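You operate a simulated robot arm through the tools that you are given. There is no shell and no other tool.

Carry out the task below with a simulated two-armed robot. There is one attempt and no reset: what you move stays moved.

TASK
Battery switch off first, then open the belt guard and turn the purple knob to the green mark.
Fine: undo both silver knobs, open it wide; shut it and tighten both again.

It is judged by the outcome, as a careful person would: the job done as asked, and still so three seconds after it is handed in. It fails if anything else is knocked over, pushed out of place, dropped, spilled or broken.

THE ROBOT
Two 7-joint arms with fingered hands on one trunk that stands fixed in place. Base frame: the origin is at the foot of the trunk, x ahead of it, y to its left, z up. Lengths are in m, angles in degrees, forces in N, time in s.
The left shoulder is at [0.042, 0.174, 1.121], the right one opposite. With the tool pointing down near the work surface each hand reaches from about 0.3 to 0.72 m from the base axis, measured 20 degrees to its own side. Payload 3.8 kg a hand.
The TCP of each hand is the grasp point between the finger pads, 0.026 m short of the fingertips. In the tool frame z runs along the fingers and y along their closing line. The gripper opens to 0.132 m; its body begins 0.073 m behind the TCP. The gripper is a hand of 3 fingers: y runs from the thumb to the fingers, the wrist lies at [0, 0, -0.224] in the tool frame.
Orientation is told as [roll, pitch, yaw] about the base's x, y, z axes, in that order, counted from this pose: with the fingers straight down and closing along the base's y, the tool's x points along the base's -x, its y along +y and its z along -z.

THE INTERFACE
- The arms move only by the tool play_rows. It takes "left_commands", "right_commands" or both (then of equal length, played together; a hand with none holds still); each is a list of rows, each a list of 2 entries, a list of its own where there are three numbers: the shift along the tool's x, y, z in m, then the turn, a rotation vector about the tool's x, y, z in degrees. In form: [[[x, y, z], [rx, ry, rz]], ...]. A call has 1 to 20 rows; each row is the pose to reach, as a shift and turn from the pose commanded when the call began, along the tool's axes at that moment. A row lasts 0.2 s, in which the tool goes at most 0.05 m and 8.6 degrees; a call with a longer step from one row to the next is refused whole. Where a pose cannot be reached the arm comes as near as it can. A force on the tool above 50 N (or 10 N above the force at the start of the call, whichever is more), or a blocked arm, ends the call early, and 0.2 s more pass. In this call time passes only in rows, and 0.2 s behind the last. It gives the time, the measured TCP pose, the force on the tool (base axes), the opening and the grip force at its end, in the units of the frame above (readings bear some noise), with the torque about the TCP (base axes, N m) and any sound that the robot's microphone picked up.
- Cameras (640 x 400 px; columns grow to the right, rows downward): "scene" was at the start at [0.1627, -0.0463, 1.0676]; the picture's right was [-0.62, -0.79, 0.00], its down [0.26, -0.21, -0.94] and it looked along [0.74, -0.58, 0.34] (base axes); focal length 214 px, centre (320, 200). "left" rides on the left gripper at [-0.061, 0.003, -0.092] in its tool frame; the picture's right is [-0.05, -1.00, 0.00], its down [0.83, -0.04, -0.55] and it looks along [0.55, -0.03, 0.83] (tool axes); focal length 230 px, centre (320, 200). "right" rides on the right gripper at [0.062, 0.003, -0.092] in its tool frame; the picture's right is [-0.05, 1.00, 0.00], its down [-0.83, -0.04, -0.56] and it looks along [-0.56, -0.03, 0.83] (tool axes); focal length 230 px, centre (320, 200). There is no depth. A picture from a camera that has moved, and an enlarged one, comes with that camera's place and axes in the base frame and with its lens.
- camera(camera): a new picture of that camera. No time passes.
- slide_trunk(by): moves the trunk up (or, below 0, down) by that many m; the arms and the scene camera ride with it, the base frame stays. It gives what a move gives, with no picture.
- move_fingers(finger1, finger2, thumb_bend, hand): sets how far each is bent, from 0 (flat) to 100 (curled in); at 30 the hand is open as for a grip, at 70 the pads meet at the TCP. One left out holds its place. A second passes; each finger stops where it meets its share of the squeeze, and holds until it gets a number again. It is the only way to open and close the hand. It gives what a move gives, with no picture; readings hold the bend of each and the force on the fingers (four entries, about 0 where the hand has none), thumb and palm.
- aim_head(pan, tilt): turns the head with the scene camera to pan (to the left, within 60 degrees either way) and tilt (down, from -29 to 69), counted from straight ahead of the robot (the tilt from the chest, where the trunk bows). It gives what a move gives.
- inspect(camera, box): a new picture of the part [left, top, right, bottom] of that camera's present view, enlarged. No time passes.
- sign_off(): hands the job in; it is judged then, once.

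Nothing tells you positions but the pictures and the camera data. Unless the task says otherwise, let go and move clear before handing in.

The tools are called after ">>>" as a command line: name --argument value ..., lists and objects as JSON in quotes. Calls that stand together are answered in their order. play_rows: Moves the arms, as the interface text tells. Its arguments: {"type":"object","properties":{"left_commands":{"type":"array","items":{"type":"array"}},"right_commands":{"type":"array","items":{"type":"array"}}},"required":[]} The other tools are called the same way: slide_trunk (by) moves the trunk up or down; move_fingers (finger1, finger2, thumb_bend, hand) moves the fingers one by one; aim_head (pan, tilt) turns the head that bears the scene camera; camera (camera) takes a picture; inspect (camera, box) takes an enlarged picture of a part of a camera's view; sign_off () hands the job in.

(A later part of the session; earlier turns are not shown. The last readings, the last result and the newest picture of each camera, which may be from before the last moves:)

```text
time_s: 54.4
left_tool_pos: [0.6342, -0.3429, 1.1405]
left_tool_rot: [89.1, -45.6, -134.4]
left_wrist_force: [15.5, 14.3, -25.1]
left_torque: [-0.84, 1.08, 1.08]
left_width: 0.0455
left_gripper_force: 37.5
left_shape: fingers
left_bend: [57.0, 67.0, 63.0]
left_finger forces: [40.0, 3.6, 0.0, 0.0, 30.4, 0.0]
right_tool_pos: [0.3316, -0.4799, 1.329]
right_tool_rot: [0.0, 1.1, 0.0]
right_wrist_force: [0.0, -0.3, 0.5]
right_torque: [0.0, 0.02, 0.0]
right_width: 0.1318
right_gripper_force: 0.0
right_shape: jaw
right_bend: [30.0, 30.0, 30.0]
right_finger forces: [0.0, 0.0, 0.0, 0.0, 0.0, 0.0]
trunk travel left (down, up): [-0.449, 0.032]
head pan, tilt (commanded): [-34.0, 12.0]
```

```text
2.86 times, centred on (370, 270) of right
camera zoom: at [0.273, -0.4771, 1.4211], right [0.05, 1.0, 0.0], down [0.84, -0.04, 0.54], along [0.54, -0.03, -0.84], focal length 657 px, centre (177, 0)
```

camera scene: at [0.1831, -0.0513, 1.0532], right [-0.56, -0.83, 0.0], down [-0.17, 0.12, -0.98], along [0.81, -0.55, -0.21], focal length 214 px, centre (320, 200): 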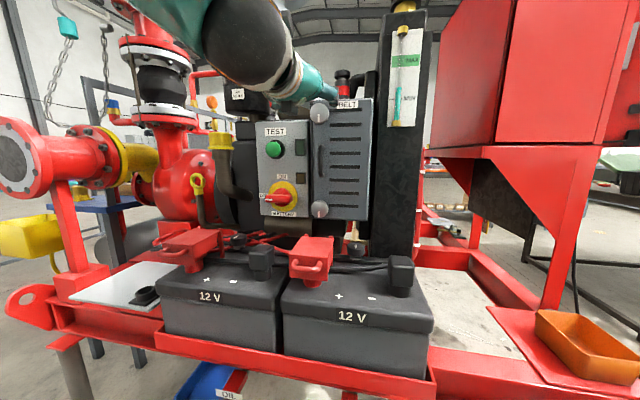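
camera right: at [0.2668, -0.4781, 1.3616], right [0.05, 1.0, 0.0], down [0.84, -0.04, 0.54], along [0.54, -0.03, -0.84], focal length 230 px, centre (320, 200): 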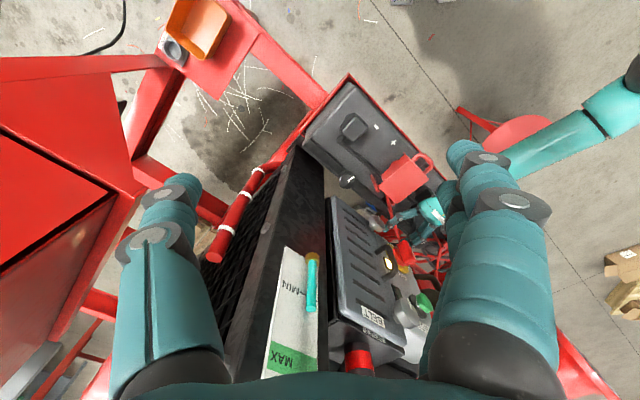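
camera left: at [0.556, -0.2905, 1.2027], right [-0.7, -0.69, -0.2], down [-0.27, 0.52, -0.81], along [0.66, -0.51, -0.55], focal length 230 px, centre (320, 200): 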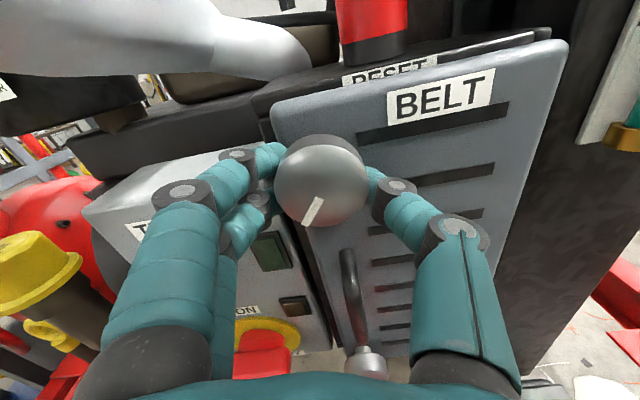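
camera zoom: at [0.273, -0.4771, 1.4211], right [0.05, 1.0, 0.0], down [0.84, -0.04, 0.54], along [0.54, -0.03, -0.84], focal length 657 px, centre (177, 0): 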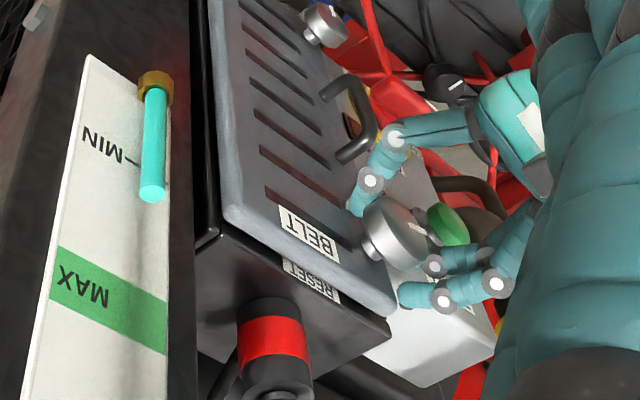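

The mark now points left, about 90° clockwise, and the torque has risen to about 1.4 N m. That looks like a quarter-turn fastener at its end stop. I'll release and check.

>>> move_fingers --hand "left" --finger1 46 --finger2 46 --thumb_bend 46

>>> play_rows --left_commands '[[[0, 0, -0.02], [0, 0, 0]], [[0, 0, -0.05], [0, 0, 0]], [[0, 0, -0.08], [0, 0, 0]], [[0, 0, -0.1], [0, 0, -7]], [[0, 0, -0.1], [0, 0, -15]], [[0, 0, -0.1], [0, 0, -22]], [[0, 0, -0.1], [0, 0, -30]], [[0, 0, -0.1], [0, 0, -37]], [[0, 0, -0.1], [0, 0, -45]]]'

>>> camera --camera "left"

>>> camera --camera "scene"

```text
time_s: 55.4
left_tool_pos: [0.6268, -0.3472, 1.148]
left_tool_rot: [90.2, -45.0, -135.4]
left_wrist_force: [-0.1, -0.4, 1.3]
left_torque: [-0.02, 0.0, -0.02]
left_width: 0.0808
left_gripper_force: 0.1
left_shape: fingers
left_bend: [46.0, 46.0, 46.0]
left_finger forces: [0.0, 0.1, 0.0, 0.1, 1.0, 0.0]
right_tool_pos: [0.3272, -0.4801, 1.331]
right_tool_rot: [0.0, 0.8, -0.1]
right_wrist_force: [0.1, 0.4, 0.3]
right_torque: [0.0, 0.02, 0.0]
right_width: 0.1318
right_gripper_force: 0.0
right_shape: jaw
right_bend: [30.0, 30.0, 30.0]
right_finger forces: [0.0, 0.1, 0.1, 0.0, 0.0, 0.0]
trunk travel left (down, up): [-0.449, 0.032]
head pan, tilt (commanded): [-34.0, 12.0]
```

```text
time_s: 57.4
left_tool_pos: [0.5569, -0.2757, 1.1487]
left_tool_rot: [-107.6, -89.8, 62.2]
left_wrist_force: [0.4, 0.4, 0.0]
left_torque: [-0.01, -0.01, -0.01]
left_width: 0.081
left_gripper_force: 0.1
left_shape: fingers
left_bend: [46.0, 46.0, 46.0]
left_finger forces: [0.0, 0.0, 0.0, 0.0, 0.1, 0.0]
right_tool_pos: [0.3269, -0.4803, 1.3304]
right_tool_rot: [0.0, 0.8, 0.0]
right_wrist_force: [0.4, -0.8, 0.2]
right_torque: [0.02, -0.01, 0.04]
right_width: 0.1318
right_gripper_force: 0.0
right_shape: jaw
right_bend: [30.0, 30.0, 30.0]
right_finger forces: [0.1, 0.1, 0.0, 0.0, 0.0, 0.0]
trunk travel left (down, up): [-0.449, 0.032]
head pan, tilt (commanded): [-34.0, 12.0]
```

```text
taken
camera left: at [0.4946, -0.2072, 1.2088], right [-0.71, -0.7, 0.06], down [-0.42, 0.36, -0.83], along [0.56, -0.61, -0.55], focal length 230 px, centre (320, 200)
```

left: 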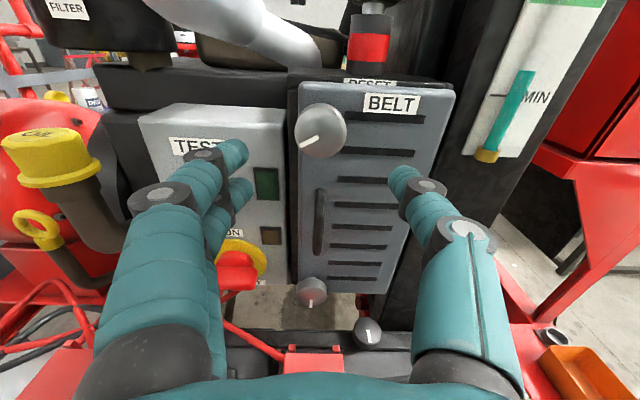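

```text
taken
camera scene: at [0.1836, -0.0509, 1.0531], right [-0.56, -0.83, 0.0], down [-0.17, 0.12, -0.98], along [0.81, -0.55, -0.21], focal length 214 px, centre (320, 200)
```

scene: 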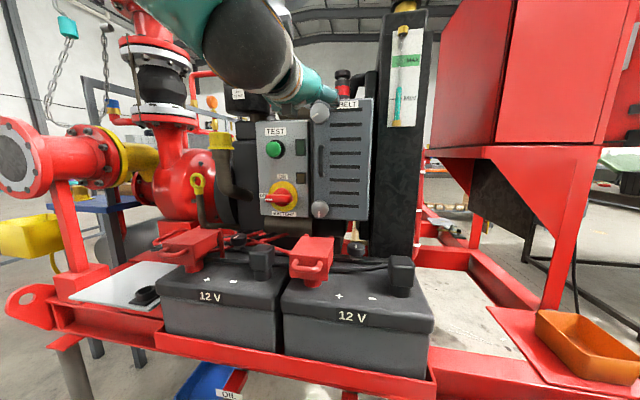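

>>> inspect --camera "left" --box '[270, 80, 430, 320]'

>>> inspect --camera "scene" --box '[250, 90, 390, 230]'

```text
1.67 times, centred on (350, 200) of left
camera zoom: at [0.4946, -0.2072, 1.2088], right [-0.71, -0.7, 0.06], down [-0.42, 0.36, -0.83], along [0.56, -0.61, -0.55], focal length 384 px, centre (270, 200)
```

zoom: 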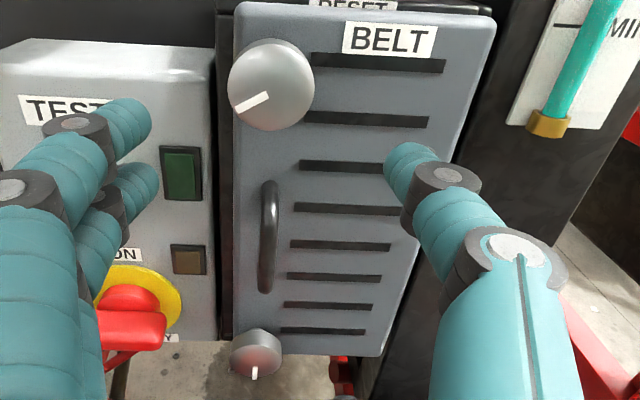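

```text
2.86 times, centred on (320, 160) of scene
camera zoom: at [0.1836, -0.0509, 1.0531], right [-0.56, -0.83, 0.0], down [-0.17, 0.12, -0.98], along [0.81, -0.55, -0.21], focal length 613 px, centre (320, 314)
```

zoom: 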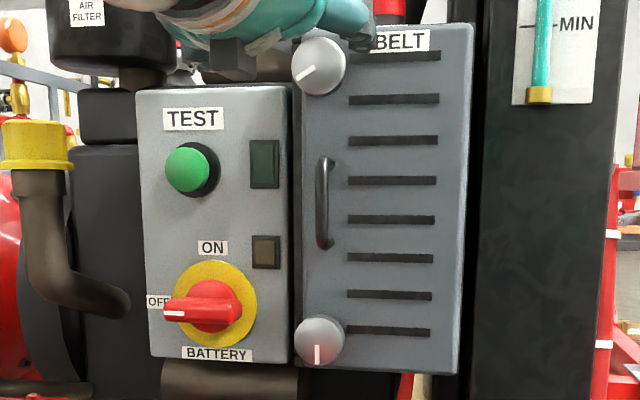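

The top knob has turned about 60° clockwise, matching my hand rotation, and stays there. I'll take a second bite: roll to -45°, re-grip and turn clockwise further.

>>> play_rows --left_commands '[[[0, 0, 0.01], [0, 0, -8]], [[0, 0, 0.02], [0, 0, -16]], [[0, 0, 0.03], [0, 0, -24]], [[0, 0, 0.04], [0, 0, -32]], [[0, 0, 0.05], [0, 0, -40]], [[0, 0, 0.06], [0, 0, -45]], [[0, 0, 0.07], [0, 0, -45]], [[0, -0.001, 0.08], [0, 0, -45]], [[0, -0.001, 0.088], [0, 0, -45]], [[0, -0.001, 0.096], [0, 0, -45]]]'

>>> camera --camera "left"

```text
time_s: 59.6
left_tool_pos: [0.6223, -0.3457, 1.1481]
left_tool_rot: [-90.0, -44.9, 44.8]
left_wrist_force: [0.4, -0.2, -0.4]
left_torque: [0.0, 0.0, 0.01]
left_width: 0.0809
left_gripper_force: 0.1
left_shape: fingers
left_bend: [46.0, 46.0, 46.0]
left_finger forces: [0.0, 0.1, 0.1, 0.0, 0.0, 0.0]
right_tool_pos: [0.327, -0.4815, 1.3315]
right_tool_rot: [0.0, 0.8, 0.0]
right_wrist_force: [0.3, -0.8, -1.1]
right_torque: [-0.01, 0.0, -0.01]
right_width: 0.132
right_gripper_force: 0.0
right_shape: jaw
right_bend: [30.0, 30.0, 30.0]
right_finger forces: [0.0, 0.0, 0.0, 0.1, 0.0, 0.0]
trunk travel left (down, up): [-0.449, 0.032]
head pan, tilt (commanded): [-34.0, 12.0]
```

```text
taken
camera left: at [0.5916, -0.2465, 1.1887], right [-0.48, -0.47, 0.74], down [-0.83, -0.04, -0.56], along [0.29, -0.88, -0.37], focal length 230 px, centre (320, 200)
```

left: 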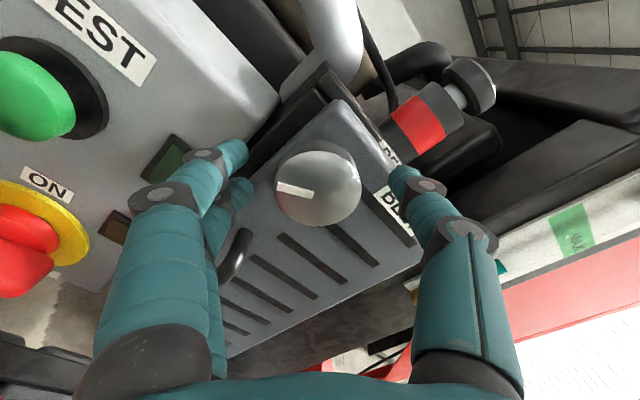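

>>> move_fingers --hand "left" --finger1 100 --finger2 100 --thumb_bend 100

>>> play_rows --left_commands '[[[0, 0, 0], [0, 0, 6]], [[0, 0, 0], [0, 0, 12]], [[0, 0, 0], [0, 0, 18]], [[0, 0, 0], [0, 0, 24]], [[0, 0, 0], [0, 0, 30]]]'

>>> inspect --camera "left" --box '[240, 110, 400, 260]'

```text
time_s: 60.6
left_tool_pos: [0.6237, -0.3451, 1.1475]
left_tool_rot: [-90.1, -45.0, 44.7]
left_wrist_force: [3.2, -7.6, 3.2]
left_torque: [0.04, 0.06, 0.11]
left_width: 0.0382
left_gripper_force: 19.5
left_shape: fingers
left_bend: [60.0, 59.0, 62.0]
left_finger forces: [7.8, 7.8, 0.0, 0.1, 23.7, 0.1]
right_tool_pos: [0.326, -0.4818, 1.3306]
right_tool_rot: [0.1, 0.8, 0.0]
right_wrist_force: [0.0, 0.3, 0.5]
right_torque: [-0.01, 0.0, -0.04]
right_width: 0.1318
right_gripper_force: 0.1
right_shape: jaw
right_bend: [30.0, 30.0, 30.0]
right_finger forces: [0.0, 0.0, 0.0, 0.0, 0.0, 0.0]
trunk travel left (down, up): [-0.449, 0.032]
head pan, tilt (commanded): [-34.0, 12.0]
```

```text
time_s: 61.8
left_tool_pos: [0.6229, -0.3453, 1.1476]
left_tool_rot: [-90.0, -75.1, 44.8]
left_wrist_force: [-0.1, -8.7, 1.8]
left_torque: [-0.02, 0.02, 0.03]
left_width: 0.0373
left_gripper_force: 19.5
left_shape: fingers
left_bend: [60.0, 60.0, 62.0]
left_finger forces: [7.3, 7.4, 0.1, 0.1, 24.4, 0.0]
right_tool_pos: [0.3268, -0.4821, 1.3297]
right_tool_rot: [0.1, 0.8, 0.1]
right_wrist_force: [-0.2, -0.5, -0.8]
right_torque: [0.01, 0.03, 0.0]
right_width: 0.1319
right_gripper_force: 0.0
right_shape: jaw
right_bend: [30.0, 30.0, 30.0]
right_finger forces: [0.0, 0.0, 0.0, 0.0, 0.0, 0.1]
trunk travel left (down, up): [-0.449, 0.032]
head pan, tilt (commanded): [-34.0, 12.0]
```

```text
2.67 times, centred on (320, 185) of left
camera zoom: at [0.572, -0.2665, 1.2059], right [-0.68, -0.67, 0.31], down [-0.57, 0.21, -0.79], along [0.46, -0.71, -0.53], focal length 614 px, centre (320, 240)
```

zoom: 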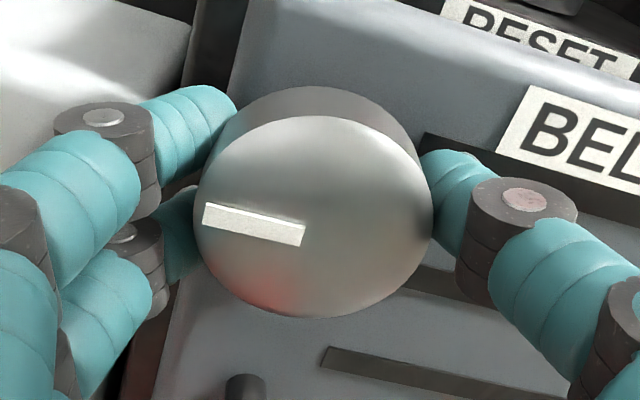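

The turn is now very light at 0.03 N m and the mark is at about 90°. I'll keep turning clockwise to find where it ends.

>>> play_rows --left_commands '[[[0, 0, 0], [0, 0, 6]], [[0, 0, 0], [0, 0, 12]], [[0, 0, 0], [0, 0, 18]], [[0, 0, 0], [0, 0, 24]], [[0, 0, 0], [0, 0, 30]]]'

>>> inspect --camera "left" --box '[240, 110, 400, 260]'

```text
time_s: 63.0
left_tool_pos: [0.622, -0.3457, 1.1475]
left_tool_rot: [89.7, -74.9, -135.0]
left_wrist_force: [-2.3, -6.8, -3.4]
left_torque: [0.0, 0.05, -0.03]
left_width: 0.037
left_gripper_force: 19.7
left_shape: fingers
left_bend: [61.0, 60.0, 62.0]
left_finger forces: [7.0, 7.6, 0.0, 0.1, 24.7, 0.1]
right_tool_pos: [0.3275, -0.4828, 1.3312]
right_tool_rot: [0.2, 0.9, 0.0]
right_wrist_force: [0.4, -0.6, -0.5]
right_torque: [0.01, 0.04, -0.01]
right_width: 0.1319
right_gripper_force: 0.1
right_shape: jaw
right_bend: [30.0, 30.0, 30.0]
right_finger forces: [0.1, 0.1, 0.1, 0.0, 0.1, 0.0]
trunk travel left (down, up): [-0.449, 0.032]
head pan, tilt (commanded): [-34.0, 12.0]
```

```text
2.67 times, centred on (320, 185) of left
camera zoom: at [0.5497, -0.2891, 1.207], right [-0.7, -0.69, -0.21], down [-0.27, 0.52, -0.81], along [0.67, -0.51, -0.54], focal length 614 px, centre (320, 240)
```

zoom: 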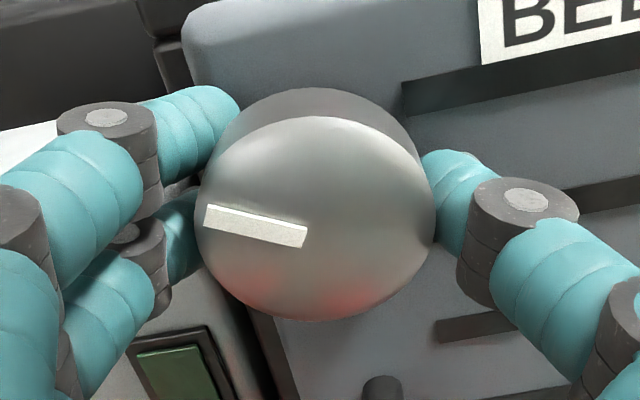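

>>> play_rows --left_commands '[[[0, 0, 0], [0, 0, 6]], [[0, 0, 0], [0, 0, 12]], [[0, 0, 0], [0, 0, 18]], [[0, 0, 0], [0, 0, 24]], [[0, 0, 0], [0, 0, 30]], [[0, 0, 0], [0, 0, 36]], [[0, 0, 0], [0, 0, 42]]]'

>>> inspect --camera "left" --box '[240, 110, 400, 260]'

```text
time_s: 64.6
left_tool_pos: [0.6241, -0.3465, 1.1467]
left_tool_rot: [89.9, -32.9, -135.3]
left_wrist_force: [-1.2, -5.2, -8.9]
left_torque: [0.07, 0.08, -0.06]
left_width: 0.0368
left_gripper_force: 19.0
left_shape: fingers
left_bend: [61.0, 61.0, 62.0]
left_finger forces: [7.0, 7.0, 0.0, 0.0, 24.9, 0.0]
right_tool_pos: [0.3271, -0.4814, 1.33]
right_tool_rot: [0.2, 0.9, 0.0]
right_wrist_force: [-1.1, 0.9, 0.0]
right_torque: [-0.05, -0.01, 0.03]
right_width: 0.1317
right_gripper_force: 0.1
right_shape: jaw
right_bend: [30.0, 30.0, 30.0]
right_finger forces: [0.0, 0.0, 0.0, 0.0, 0.0, 0.0]
trunk travel left (down, up): [-0.449, 0.032]
head pan, tilt (commanded): [-34.0, 12.0]
```

```text
2.67 times, centred on (320, 185) of left
camera zoom: at [0.5241, -0.3148, 1.1827], right [-0.42, -0.41, -0.81], down [0.09, 0.87, -0.49], along [0.9, -0.27, -0.33], focal length 614 px, centre (320, 240)
```

zoom: 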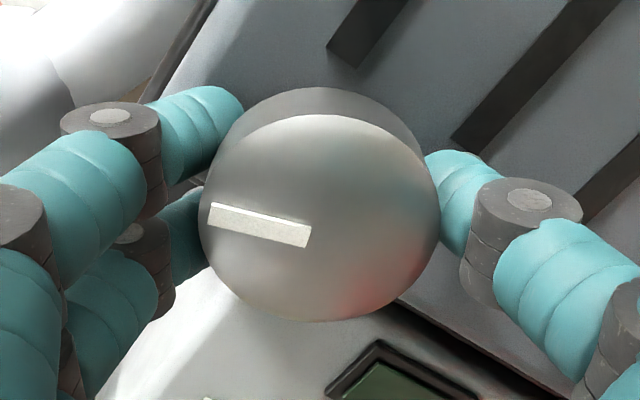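

The knob has turned about 160° clockwise so far with almost no torque. I'll take another bite: open, unwind in place, re-grip and continue to find its end stop.

>>> move_fingers --hand "left" --finger1 46 --finger2 46 --thumb_bend 46

>>> play_rows --left_commands '[[[0, 0, 0], [0, 0, -8]], [[0, 0, 0], [0, 0, -16]], [[0, 0, 0], [0, 0, -24]], [[0, 0, 0], [0, 0, -32]], [[0, 0, 0], [0, 0, -40]], [[0, 0, 0], [0, 0, -48]], [[0, 0, 0], [0, 0, -56]], [[0, 0, 0], [0, 0, -64]], [[0, 0, 0], [0, 0, -72]], [[0, 0, 0], [0, 0, -80]], [[0, 0, 0], [0, 0, -88]], [[0, 0, 0], [0, 0, -96]], [[0, 0, 0], [0, 0, -102]]]'

>>> camera --camera "left"

```text
time_s: 65.6
left_tool_pos: [0.6232, -0.3452, 1.1498]
left_tool_rot: [90.1, -33.1, -135.3]
left_wrist_force: [-0.8, -0.2, 0.0]
left_torque: [0.0, 0.03, 0.03]
left_width: 0.0807
left_gripper_force: 0.1
left_shape: fingers
left_bend: [46.0, 46.0, 46.0]
left_finger forces: [0.1, 0.1, 0.0, 0.1, 0.1, 0.1]
right_tool_pos: [0.3272, -0.4802, 1.3314]
right_tool_rot: [0.0, 0.9, 0.1]
right_wrist_force: [-0.5, -0.8, 1.0]
right_torque: [0.03, 0.01, -0.04]
right_width: 0.1321
right_gripper_force: 0.1
right_shape: jaw
right_bend: [30.0, 30.0, 30.0]
right_finger forces: [0.1, 0.1, 0.0, 0.0, 0.1, 0.1]
trunk travel left (down, up): [-0.449, 0.032]
head pan, tilt (commanded): [-34.0, 12.0]
```

```text
time_s: 68.4
left_tool_pos: [0.6241, -0.3444, 1.1484]
left_tool_rot: [-90.1, -44.7, 44.8]
left_wrist_force: [-0.1, -0.9, -0.2]
left_torque: [-0.01, -0.01, 0.0]
left_width: 0.0807
left_gripper_force: 0.0
left_shape: fingers
left_bend: [46.0, 46.0, 46.0]
left_finger forces: [0.1, 0.0, 0.1, 0.0, 0.0, 0.0]
right_tool_pos: [0.3278, -0.4816, 1.3311]
right_tool_rot: [0.1, 0.8, -0.1]
right_wrist_force: [0.5, -0.9, -0.4]
right_torque: [0.01, -0.04, -0.01]
right_width: 0.1317
right_gripper_force: 0.1
right_shape: jaw
right_bend: [30.0, 30.0, 30.0]
right_finger forces: [0.0, 0.0, 0.0, 0.1, 0.1, 0.0]
trunk travel left (down, up): [-0.449, 0.032]
head pan, tilt (commanded): [-34.0, 12.0]
```

```text
taken
camera left: at [0.5917, -0.2463, 1.1892], right [-0.47, -0.47, 0.74], down [-0.83, -0.04, -0.56], along [0.29, -0.88, -0.37], focal length 230 px, centre (320, 200)
```

left: 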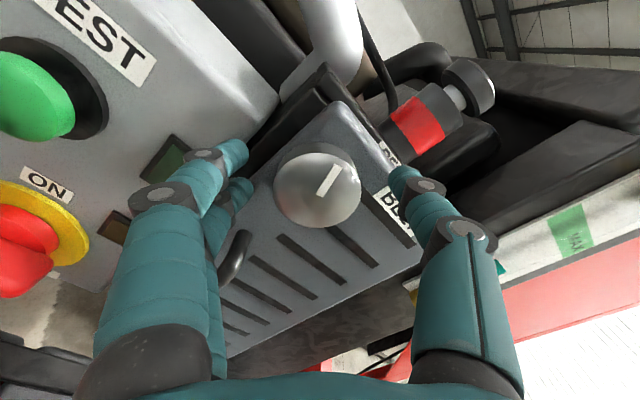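

>>> move_fingers --hand "left" --finger1 100 --finger2 100 --thumb_bend 100

>>> play_rows --left_commands '[[[0, 0, 0], [0, 0, 6]], [[0, 0, 0], [0, 0, 12]], [[0, 0, 0], [0, 0, 18]], [[0, 0, 0], [0, 0, 24]], [[0, 0, 0], [0, 0, 30]], [[0, 0, 0], [0, 0, 36]]]'

>>> inspect --camera "left" --box '[240, 110, 400, 260]'

```text
time_s: 69.4
left_tool_pos: [0.6236, -0.3451, 1.1485]
left_tool_rot: [-90.1, -45.0, 44.8]
left_wrist_force: [7.4, -9.7, 4.7]
left_torque: [0.1, 0.11, 0.16]
left_width: 0.0362
left_gripper_force: 20.4
left_shape: fingers
left_bend: [61.0, 60.0, 60.0]
left_finger forces: [7.4, 7.3, 0.1, 0.1, 25.8, 0.0]
right_tool_pos: [0.3272, -0.4814, 1.3311]
right_tool_rot: [0.2, 0.9, 0.1]
right_wrist_force: [0.3, -0.3, 0.6]
right_torque: [0.0, 0.02, -0.01]
right_width: 0.132
right_gripper_force: 0.1
right_shape: jaw
right_bend: [30.0, 30.0, 30.0]
right_finger forces: [0.1, 0.0, 0.0, 0.0, 0.0, 0.0]
trunk travel left (down, up): [-0.449, 0.032]
head pan, tilt (commanded): [-34.0, 12.0]
```

```text
time_s: 70.8
left_tool_pos: [0.6229, -0.3462, 1.1452]
left_tool_rot: [-88.7, -80.9, 43.5]
left_wrist_force: [1.4, -6.7, -2.7]
left_torque: [-0.52, 0.78, 0.32]
left_width: 0.0353
left_gripper_force: 31.0
left_shape: fingers
left_bend: [61.0, 65.0, 59.0]
left_finger forces: [8.4, 28.9, 0.1, 0.0, 25.3, 0.1]
right_tool_pos: [0.3283, -0.4816, 1.3282]
right_tool_rot: [0.0, 0.9, 0.0]
right_wrist_force: [-0.5, -0.2, -0.2]
right_torque: [-0.01, 0.01, 0.0]
right_width: 0.1318
right_gripper_force: 0.1
right_shape: jaw
right_bend: [30.0, 30.0, 30.0]
right_finger forces: [0.1, 0.0, 0.0, 0.1, 0.0, 0.0]
trunk travel left (down, up): [-0.449, 0.032]
head pan, tilt (commanded): [-34.0, 12.0]
```

```text
2.67 times, centred on (320, 185) of left
camera zoom: at [0.5685, -0.2711, 1.2055], right [-0.7, -0.69, 0.21], down [-0.52, 0.27, -0.81], along [0.5, -0.67, -0.55], focal length 614 px, centre (320, 240)
```

zoom: 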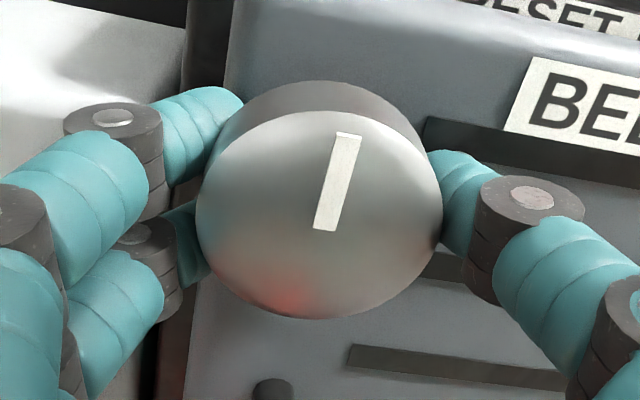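

The torque has risen to 0.9 N m and the mark points exactly up, so the knob has a half-turn range: down is tight, up is undone. I'll release and back away.

>>> move_fingers --hand "left" --finger1 46 --finger2 46 --thumb_bend 46

>>> play_rows --left_commands '[[[0, 0, -0.02], [0, 0, 0]], [[0, 0, -0.05], [0, 0, 0]], [[0, 0, -0.08], [0, 0, 0]], [[0, 0, -0.1], [0, 0, 4]], [[0, 0, -0.11], [0, 0, 9]]]'

>>> camera --camera "left"

>>> camera --camera "scene"

```text
time_s: 71.8
left_tool_pos: [0.625, -0.3449, 1.1478]
left_tool_rot: [-90.4, -80.8, 45.1]
left_wrist_force: [0.7, 0.3, -0.5]
left_torque: [0.01, 0.01, -0.02]
left_width: 0.0804
left_gripper_force: 0.2
left_shape: fingers
left_bend: [46.0, 46.0, 46.0]
left_finger forces: [0.0, 0.1, 0.0, 0.0, 0.1, 0.0]
right_tool_pos: [0.3267, -0.4804, 1.3305]
right_tool_rot: [0.1, 0.8, 0.1]
right_wrist_force: [0.4, -0.3, 0.1]
right_torque: [-0.01, 0.03, 0.03]
right_width: 0.1319
right_gripper_force: 0.0
right_shape: jaw
right_bend: [30.0, 30.0, 30.0]
right_finger forces: [0.0, 0.0, 0.1, 0.0, 0.1, 0.0]
trunk travel left (down, up): [-0.449, 0.032]
head pan, tilt (commanded): [-34.0, 12.0]
```

```text
time_s: 73.0
left_tool_pos: [0.5456, -0.2667, 1.1492]
left_tool_rot: [-178.0, -89.9, 132.9]
left_wrist_force: [-0.2, -0.2, 0.1]
left_torque: [0.0, -0.01, 0.01]
left_width: 0.0806
left_gripper_force: 0.1
left_shape: fingers
left_bend: [46.0, 46.0, 46.0]
left_finger forces: [0.0, 0.1, 0.1, 0.1, 0.1, 0.0]
right_tool_pos: [0.3268, -0.4795, 1.3308]
right_tool_rot: [0.0, 0.8, -0.1]
right_wrist_force: [0.0, 0.3, 0.6]
right_torque: [0.02, 0.0, 0.02]
right_width: 0.1321
right_gripper_force: 0.1
right_shape: jaw
right_bend: [30.0, 30.0, 30.0]
right_finger forces: [0.1, 0.1, 0.0, 0.0, 0.1, 0.0]
trunk travel left (down, up): [-0.449, 0.032]
head pan, tilt (commanded): [-34.0, 12.0]
```

```text
taken
camera left: at [0.484, -0.1981, 1.2088], right [-0.71, -0.7, 0.05], down [-0.42, 0.36, -0.83], along [0.57, -0.61, -0.55], focal length 230 px, centre (320, 200)
```

left: 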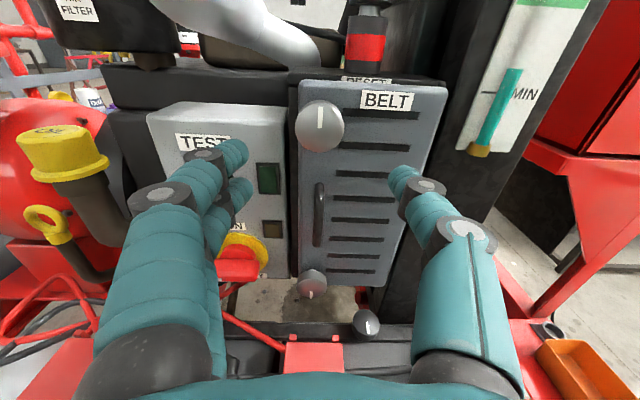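

```text
taken
camera scene: at [0.1833, -0.051, 1.0532], right [-0.56, -0.83, 0.0], down [-0.17, 0.12, -0.98], along [0.81, -0.55, -0.21], focal length 214 px, centre (320, 200)
```

scene: 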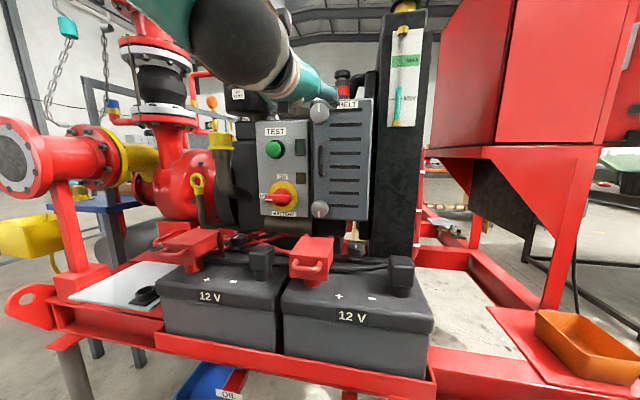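

The top knob's mark is up. For the bottom knob, the red battery clamp (top at about z 0.845) sits just beneath, so I'll lower the trunk and come in slightly nose-down, keeping the palm high.

>>> slide_trunk --by -0.18

>>> camera --camera "left"

>>> camera --camera "scene"

```text
time_s: 75.0
left_tool_pos: [0.5449, -0.267, 0.9688]
left_tool_rot: [-162.8, -89.8, 117.6]
left_wrist_force: [0.4, 0.4, 0.8]
left_torque: [-0.02, -0.01, 0.0]
left_width: 0.0807
left_gripper_force: 0.0
left_shape: fingers
left_bend: [46.0, 46.0, 46.0]
left_finger forces: [0.0, 0.0, 0.1, 0.0, 0.0, 0.0]
right_tool_pos: [0.327, -0.4804, 1.1514]
right_tool_rot: [0.0, 0.9, 0.0]
right_wrist_force: [-1.0, 0.3, -0.1]
right_torque: [0.0, 0.03, 0.02]
right_width: 0.1318
right_gripper_force: 0.1
right_shape: jaw
right_bend: [30.0, 30.0, 30.0]
right_finger forces: [0.0, 0.0, 0.0, 0.0, 0.0, 0.0]
trunk travel left (down, up): [-0.269, 0.212]
head pan, tilt (commanded): [-34.0, 12.0]
```

```text
taken
camera left: at [0.4836, -0.1982, 1.0299], right [-0.71, -0.7, 0.05], down [-0.42, 0.36, -0.83], along [0.57, -0.61, -0.55], focal length 230 px, centre (320, 200)
```

left: 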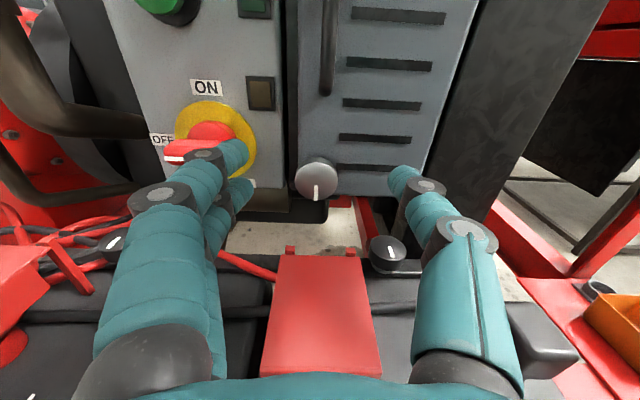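

```text
taken
camera scene: at [0.1615, -0.051, 0.8521], right [-0.56, -0.83, 0.0], down [-0.17, 0.12, -0.98], along [0.81, -0.55, -0.21], focal length 214 px, centre (320, 200)
```

scene: 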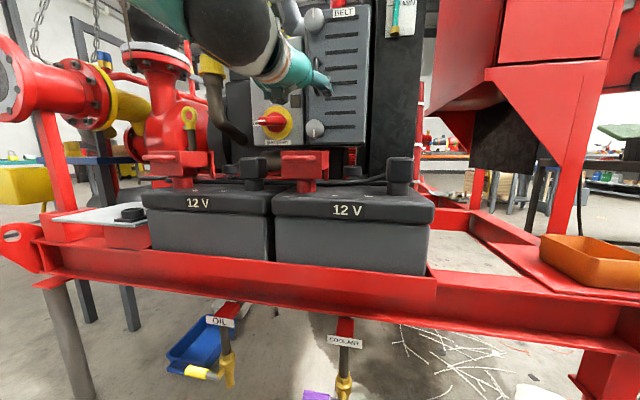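

The clamp top is at about 0.856 and the knob axis at about 0.912. I'll move to a pre-grasp pitched 10° down and rolled -35°, which keeps the palm up and to the left.

>>> play_rows --left_commands '[[[0.0, 0.003, 0.002], [0.5, 1.6, -5.8]], [[0.0, 0.006, 0.004], [1.0, 3.2, -11.6]], [[0.01, 0.009, 0.006], [1.5, 4.8, -17.5]], [[0.02, 0.012, 0.008], [2.0, 6.5, -23.3]], [[0.03, 0.015, 0.01], [2.5, 8.1, -29.1]], [[0.0386, 0.0172, 0.0117], [3.05, 9.7, -34.9]]]'

>>> camera --camera "left"

>>> camera --camera "scene"

```text
time_s: 76.4
left_tool_pos: [0.5656, -0.2619, 0.9299]
left_tool_rot: [-76.2, -53.6, 27.8]
left_wrist_force: [0.2, -0.4, -0.4]
left_torque: [-0.05, 0.0, 0.01]
left_width: 0.0805
left_gripper_force: 0.0
left_shape: fingers
left_bend: [46.0, 46.0, 46.0]
left_finger forces: [0.1, 0.0, 0.0, 0.0, 0.0, 0.1]
right_tool_pos: [0.328, -0.4805, 1.1505]
right_tool_rot: [-0.1, 0.8, 0.0]
right_wrist_force: [-0.2, 0.6, 0.3]
right_torque: [0.03, -0.02, 0.01]
right_width: 0.1321
right_gripper_force: 0.0
right_shape: jaw
right_bend: [30.0, 30.0, 30.0]
right_finger forces: [0.0, 0.1, 0.0, 0.0, 0.0, 0.1]
trunk travel left (down, up): [-0.269, 0.212]
head pan, tilt (commanded): [-34.0, 12.0]
```

```text
taken
camera left: at [0.5439, -0.1723, 0.9898], right [-0.55, -0.56, 0.62], down [-0.81, 0.17, -0.57], along [0.21, -0.81, -0.55], focal length 230 px, centre (320, 200)
```

left: 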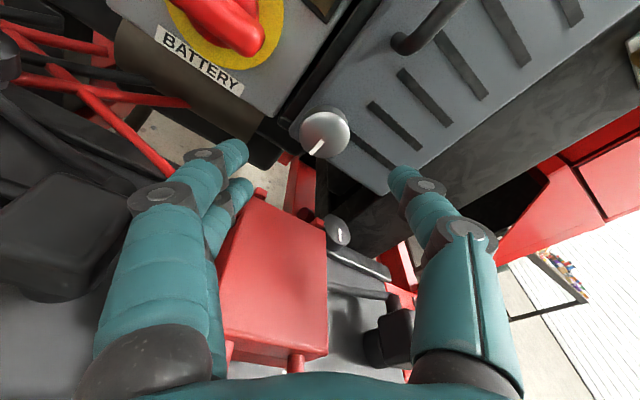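

```text
taken
camera scene: at [0.1617, -0.051, 0.8521], right [-0.56, -0.83, 0.0], down [-0.17, 0.12, -0.98], along [0.81, -0.55, -0.21], focal length 214 px, centre (320, 200)
```

scene: 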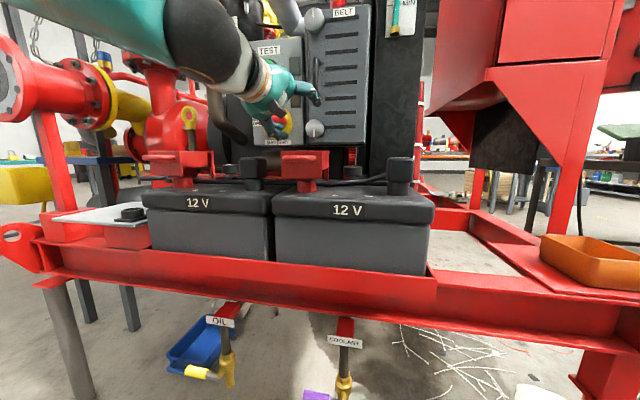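

>>> play_rows --left_commands '[[[0, -0.001, 0.025], [0, 0, 0]], [[0, -0.002, 0.05], [0, 0, 0]], [[0, -0.003, 0.07], [0, 0, 0]], [[0, -0.004, 0.085], [0, 0, 0]], [[0, -0.004, 0.098], [0, 0, 0]]]'

>>> camera --camera "left"

>>> inspect --camera "scene" --box '[230, 40, 390, 200]'

```text
time_s: 77.6
left_tool_pos: [0.625, -0.3413, 0.9179]
left_tool_rot: [-76.2, -53.6, 27.6]
left_wrist_force: [-0.1, -0.2, -0.3]
left_torque: [-0.01, -0.02, 0.03]
left_width: 0.0804
left_gripper_force: 0.1
left_shape: fingers
left_bend: [46.0, 46.0, 46.0]
left_finger forces: [0.0, 0.0, 0.1, 0.0, 0.0, 0.0]
right_tool_pos: [0.3283, -0.4805, 1.1499]
right_tool_rot: [0.0, 0.8, 0.0]
right_wrist_force: [-0.3, -0.1, -0.3]
right_torque: [0.0, -0.02, 0.01]
right_width: 0.1318
right_gripper_force: 0.0
right_shape: jaw
right_bend: [30.0, 30.0, 30.0]
right_finger forces: [0.1, 0.1, 0.0, 0.0, 0.0, 0.1]
trunk travel left (down, up): [-0.269, 0.212]
head pan, tilt (commanded): [-34.0, 12.0]
```

```text
taken
camera left: at [0.6028, -0.2506, 0.9784], right [-0.55, -0.56, 0.62], down [-0.81, 0.17, -0.57], along [0.21, -0.81, -0.55], focal length 230 px, centre (320, 200)
```

left: 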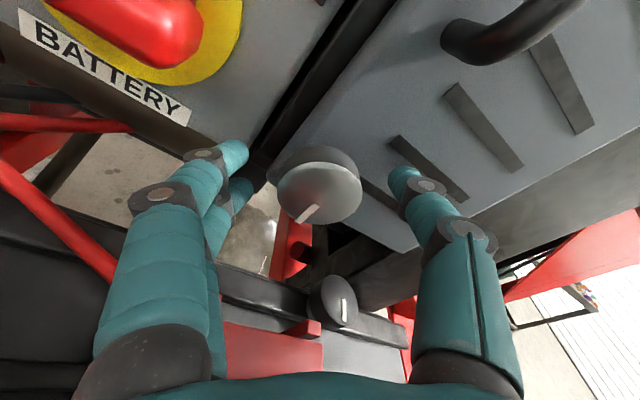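

```text
2.50 times, centred on (310, 120) of scene
camera zoom: at [0.1616, -0.0512, 0.8521], right [-0.56, -0.83, 0.0], down [-0.17, 0.12, -0.98], along [0.81, -0.55, -0.21], focal length 536 px, centre (345, 400)
```

zoom: 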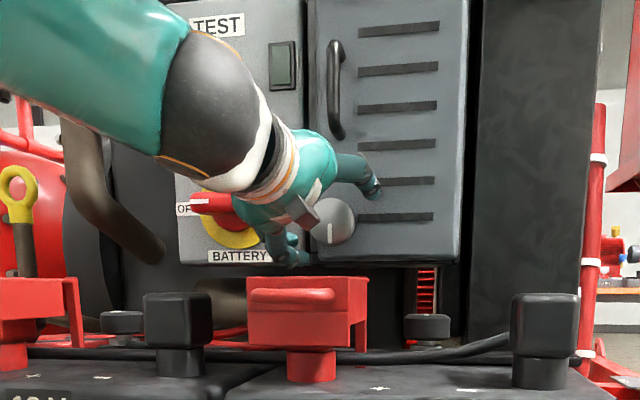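

The hand is well centred with clearance above the clamp. I'll close and turn clockwise about the knob's own axis.

>>> move_fingers --hand "left" --finger1 100 --finger2 100 --thumb_bend 100

>>> play_rows --left_commands '[[[0, 0, 0], [-1.04, 0, 5.9]], [[0, 0, 0], [-2.08, 0, 11.8]], [[0, 0, 0], [-3.12, 0, 17.7]], [[0, 0, 0], [-4.17, 0, 23.6]], [[0, 0, 0], [-5.2, 0, 29.5]], [[0, 0, 0], [-6.25, 0, 35.5]]]'

>>> camera --camera "left"

>>> inspect --camera "scene" --box '[230, 40, 390, 200]'

```text
time_s: 78.6
left_tool_pos: [0.6253, -0.3412, 0.9179]
left_tool_rot: [-76.2, -53.8, 27.7]
left_wrist_force: [1.3, -5.8, 2.2]
left_torque: [0.05, 0.12, 0.16]
left_width: 0.0376
left_gripper_force: 20.6
left_shape: fingers
left_bend: [61.0, 59.0, 62.0]
left_finger forces: [8.1, 10.2, 0.0, 0.0, 22.8, 0.0]
right_tool_pos: [0.3264, -0.4803, 1.1498]
right_tool_rot: [0.1, 0.8, 0.0]
right_wrist_force: [0.0, -0.4, -0.3]
right_torque: [0.0, 0.02, 0.02]
right_width: 0.1318
right_gripper_force: 0.0
right_shape: jaw
right_bend: [30.0, 30.0, 30.0]
right_finger forces: [0.0, 0.0, 0.0, 0.0, 0.0, 0.0]
trunk travel left (down, up): [-0.269, 0.212]
head pan, tilt (commanded): [-34.0, 12.0]
```

```text
time_s: 80.0
left_tool_pos: [0.6238, -0.3423, 0.9178]
left_tool_rot: [6.9, -80.0, -52.1]
left_wrist_force: [-4.5, -11.8, 6.6]
left_torque: [-0.18, -0.05, -0.06]
left_width: 0.0374
left_gripper_force: 21.2
left_shape: fingers
left_bend: [62.0, 61.0, 62.0]
left_finger forces: [7.9, 7.6, 0.1, 0.0, 27.3, 0.0]
right_tool_pos: [0.3262, -0.4811, 1.1508]
right_tool_rot: [0.0, 0.8, 0.0]
right_wrist_force: [-0.3, -0.3, -0.5]
right_torque: [-0.02, -0.02, -0.04]
right_width: 0.1318
right_gripper_force: 0.0
right_shape: jaw
right_bend: [30.0, 30.0, 30.0]
right_finger forces: [0.0, 0.0, 0.0, 0.0, 0.1, 0.1]
trunk travel left (down, up): [-0.269, 0.212]
head pan, tilt (commanded): [-34.0, 12.0]
```

```text
taken
camera left: at [0.5693, -0.2832, 0.9951], right [-0.7, -0.71, 0.03], down [-0.51, 0.47, -0.72], along [0.5, -0.53, -0.69], focal length 230 px, centre (320, 200)
```

left: 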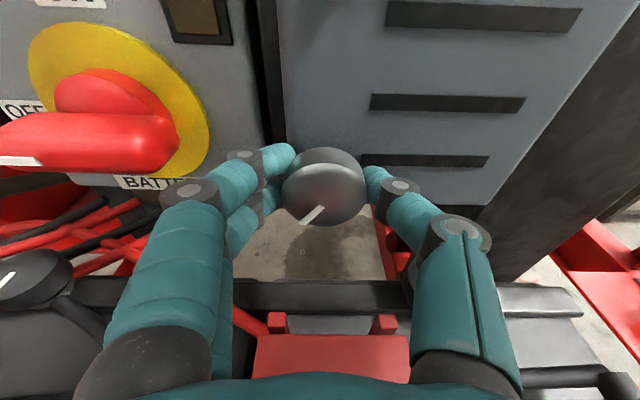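

```text
2.50 times, centred on (310, 120) of scene
camera zoom: at [0.1608, -0.0518, 0.8522], right [-0.56, -0.83, 0.0], down [-0.17, 0.12, -0.98], along [0.81, -0.55, -0.21], focal length 536 px, centre (345, 400)
```

zoom: 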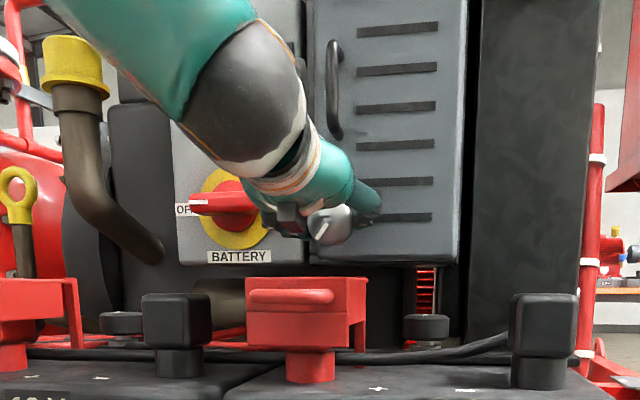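

>>> play_rows --left_commands '[[[0, 0, 0], [-1.04, 0, 5.9]], [[0, 0, 0], [-2.08, 0, 11.8]], [[0, 0, 0], [-3.12, 0, 17.7]], [[0, 0, 0], [-4.17, 0, 23.6]], [[0, 0, 0], [-5.2, 0, 29.5]], [[0, 0, 0], [-6.25, 0, 35.5]], [[0, 0, 0], [-7.3, 0, 41.4]]]'

>>> camera --camera "left"

>>> inspect --camera "scene" --box '[230, 40, 390, 200]'

```text
time_s: 81.6
left_tool_pos: [0.6208, -0.3448, 0.9177]
left_tool_rot: [79.6, -45.9, -121.2]
left_wrist_force: [-14.1, -21.9, 6.5]
left_torque: [-0.19, 0.02, -0.46]
left_width: 0.0376
left_gripper_force: 22.9
left_shape: fingers
left_bend: [62.0, 61.0, 62.0]
left_finger forces: [10.6, 5.9, 0.1, 0.0, 29.8, 0.1]
right_tool_pos: [0.3256, -0.4828, 1.1502]
right_tool_rot: [0.2, 0.7, 0.1]
right_wrist_force: [0.5, 0.1, 0.0]
right_torque: [-0.01, -0.01, 0.0]
right_width: 0.1321
right_gripper_force: 0.0
right_shape: jaw
right_bend: [30.0, 30.0, 30.0]
right_finger forces: [0.1, 0.0, 0.1, 0.0, 0.1, 0.1]
trunk travel left (down, up): [-0.269, 0.212]
head pan, tilt (commanded): [-34.0, 12.0]
```

```text
taken
camera left: at [0.5301, -0.3215, 0.9763], right [-0.54, -0.54, -0.65], down [-0.15, 0.82, -0.56], along [0.83, -0.2, -0.52], focal length 230 px, centre (320, 200)
```

left: 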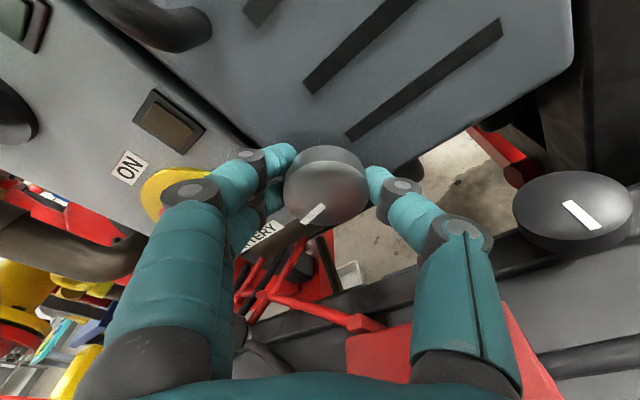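

```text
2.50 times, centred on (310, 120) of scene
camera zoom: at [0.1601, -0.0525, 0.8523], right [-0.56, -0.83, 0.0], down [-0.17, 0.12, -0.98], along [0.81, -0.55, -0.21], focal length 536 px, centre (345, 400)
```

zoom: 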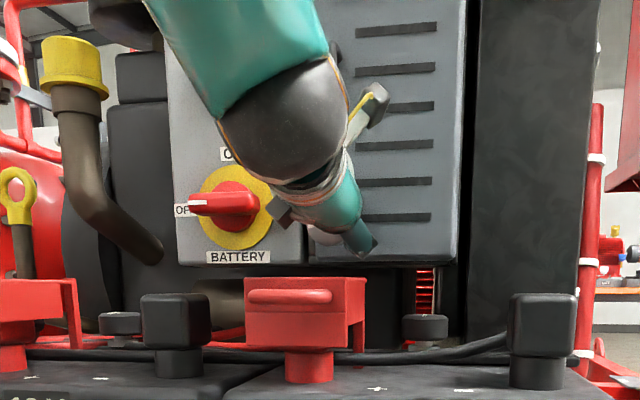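

The knob follows and is now at about 78°. I'll release, unwind to the original grip pose and take the next bite, this time compensating for the tilt so the fingertips stay centred.

>>> move_fingers --hand "left" --finger1 46 --finger2 46 --thumb_bend 46

>>> play_rows --left_commands '[[[0, 0, 0], [1.36, 0, -7.7]], [[0, 0, 0], [2.71, 0, -15.4]], [[0, 0, 0], [4.06, 0, -23.0]], [[0, 0, 0], [5.4, 0, -30.7]], [[0, 0, 0], [6.77, 0, -38.4]], [[0, 0, 0], [8.1, 0, -46.1]], [[0, 0, 0], [9.5, 0, -53.8]], [[0, 0, 0], [10.8, 0, -61.4]], [[0, 0, 0], [12.2, 0, -69.1]], [[0, 0, 0], [13.5, 0, -76.8]]]'

>>> camera --camera "left"

```text
time_s: 82.6
left_tool_pos: [0.6262, -0.3403, 0.9175]
left_tool_rot: [79.6, -46.0, -120.7]
left_wrist_force: [0.6, 0.4, -0.9]
left_torque: [-0.03, 0.0, 0.0]
left_width: 0.0808
left_gripper_force: 0.0
left_shape: fingers
left_bend: [46.0, 46.0, 46.0]
left_finger forces: [0.0, 0.0, 0.0, 0.0, 0.1, 0.0]
right_tool_pos: [0.3266, -0.4803, 1.1506]
right_tool_rot: [0.0, 0.7, 0.2]
right_wrist_force: [-0.3, 0.4, -1.2]
right_torque: [0.01, 0.01, 0.01]
right_width: 0.1321
right_gripper_force: 0.1
right_shape: jaw
right_bend: [30.0, 30.0, 30.0]
right_finger forces: [0.0, 0.0, 0.1, 0.1, 0.0, 0.0]
trunk travel left (down, up): [-0.269, 0.212]
head pan, tilt (commanded): [-34.0, 12.0]
```

```text
time_s: 84.8
left_tool_pos: [0.6242, -0.3393, 0.9174]
left_tool_rot: [-76.1, -53.7, 27.7]
left_wrist_force: [-0.7, -0.5, 0.4]
left_torque: [0.02, 0.02, 0.01]
left_width: 0.0808
left_gripper_force: 0.0
left_shape: fingers
left_bend: [46.0, 46.0, 46.0]
left_finger forces: [0.0, 0.1, 0.0, 0.0, 0.0, 0.1]
right_tool_pos: [0.3278, -0.4806, 1.1506]
right_tool_rot: [0.0, 0.7, 0.0]
right_wrist_force: [0.7, 0.1, 0.0]
right_torque: [-0.02, -0.03, -0.01]
right_width: 0.1322
right_gripper_force: 0.2
right_shape: jaw
right_bend: [30.0, 30.0, 30.0]
right_finger forces: [0.0, 0.0, 0.0, 0.1, 0.0, 0.1]
trunk travel left (down, up): [-0.269, 0.212]
head pan, tilt (commanded): [-34.0, 12.0]
```

```text
taken
camera left: at [0.6023, -0.25, 0.9786], right [-0.55, -0.56, 0.62], down [-0.81, 0.17, -0.57], along [0.21, -0.81, -0.55], focal length 230 px, centre (320, 200)
```

left: 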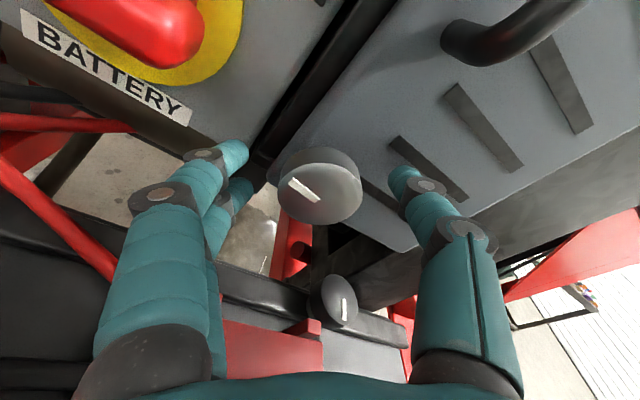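

>>> move_fingers --hand "left" --finger1 100 --finger2 100 --thumb_bend 100

>>> play_rows --left_commands '[[[0, -0.0007, 0], [-1.35, 0, 7.7]], [[0.0002, -0.0014, 0], [-2.7, 0, 15.4]], [[0.0004, -0.0021, 0.0001], [-4.06, 0, 23.0]], [[0.0007, -0.0027, 0.0001], [-5.4, 0, 30.7]], [[0.0011, -0.0033, 0.0002], [-6.77, 0, 38.4]], [[0.0016, -0.0038, 0.0003], [-8.1, 0, 46.1]], [[0.0022, -0.0042, 0.0004], [-9.5, 0, 53.8]], [[0.0028, -0.0046, 0.0005], [-10.8, 0, 61.4]], [[0.0034, -0.0049, 0.0006], [-12.2, 0, 69.1]], [[0.0041, -0.0051, 0.0007], [-13.5, 0, 76.8]]]'

>>> camera --camera "left"

```text
time_s: 85.8
left_tool_pos: [0.6251, -0.3411, 0.9187]
left_tool_rot: [-76.1, -53.9, 27.7]
left_wrist_force: [1.5, -8.0, 2.4]
left_torque: [0.08, 0.09, 0.17]
left_width: 0.0373
left_gripper_force: 20.1
left_shape: fingers
left_bend: [61.0, 59.0, 62.0]
left_finger forces: [7.3, 10.6, 0.0, 0.1, 23.1, 0.1]
right_tool_pos: [0.327, -0.4808, 1.1508]
right_tool_rot: [0.1, 0.7, 0.1]
right_wrist_force: [-0.2, -0.9, -0.3]
right_torque: [-0.01, 0.04, 0.0]
right_width: 0.132
right_gripper_force: 0.1
right_shape: jaw
right_bend: [30.0, 30.0, 30.0]
right_finger forces: [0.0, 0.0, 0.0, 0.0, 0.0, 0.0]
trunk travel left (down, up): [-0.269, 0.212]
head pan, tilt (commanded): [-34.0, 12.0]
```

```text
time_s: 88.0
left_tool_pos: [0.6192, -0.3467, 0.9168]
left_tool_rot: [79.7, -45.9, -120.9]
left_wrist_force: [-4.3, -10.2, 1.1]
left_torque: [-0.09, 0.01, -0.12]
left_width: 0.0367
left_gripper_force: 22.3
left_shape: fingers
left_bend: [61.0, 60.0, 62.0]
left_finger forces: [9.5, 9.2, 0.0, 0.0, 24.9, 0.0]
right_tool_pos: [0.3267, -0.4825, 1.1515]
right_tool_rot: [0.1, 0.8, 0.0]
right_wrist_force: [0.1, -0.1, -0.7]
right_torque: [0.02, -0.02, 0.01]
right_width: 0.132
right_gripper_force: 0.1
right_shape: jaw
right_bend: [30.0, 30.0, 30.0]
right_finger forces: [0.1, 0.1, 0.0, 0.0, 0.0, 0.0]
trunk travel left (down, up): [-0.269, 0.212]
head pan, tilt (commanded): [-34.0, 12.0]
```

```text
taken
camera left: at [0.5284, -0.3241, 0.975], right [-0.54, -0.54, -0.65], down [-0.16, 0.82, -0.56], along [0.83, -0.2, -0.52], focal length 230 px, centre (320, 200)
```

left: 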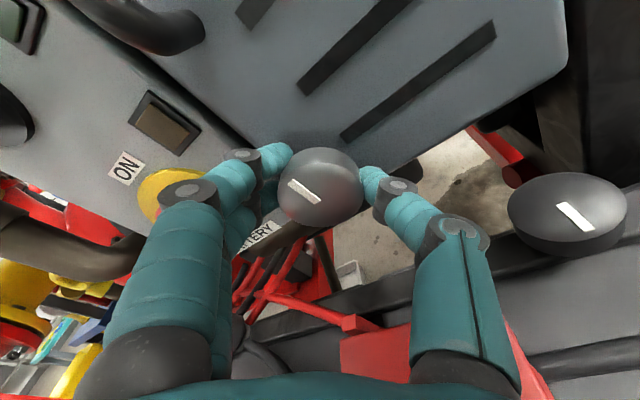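

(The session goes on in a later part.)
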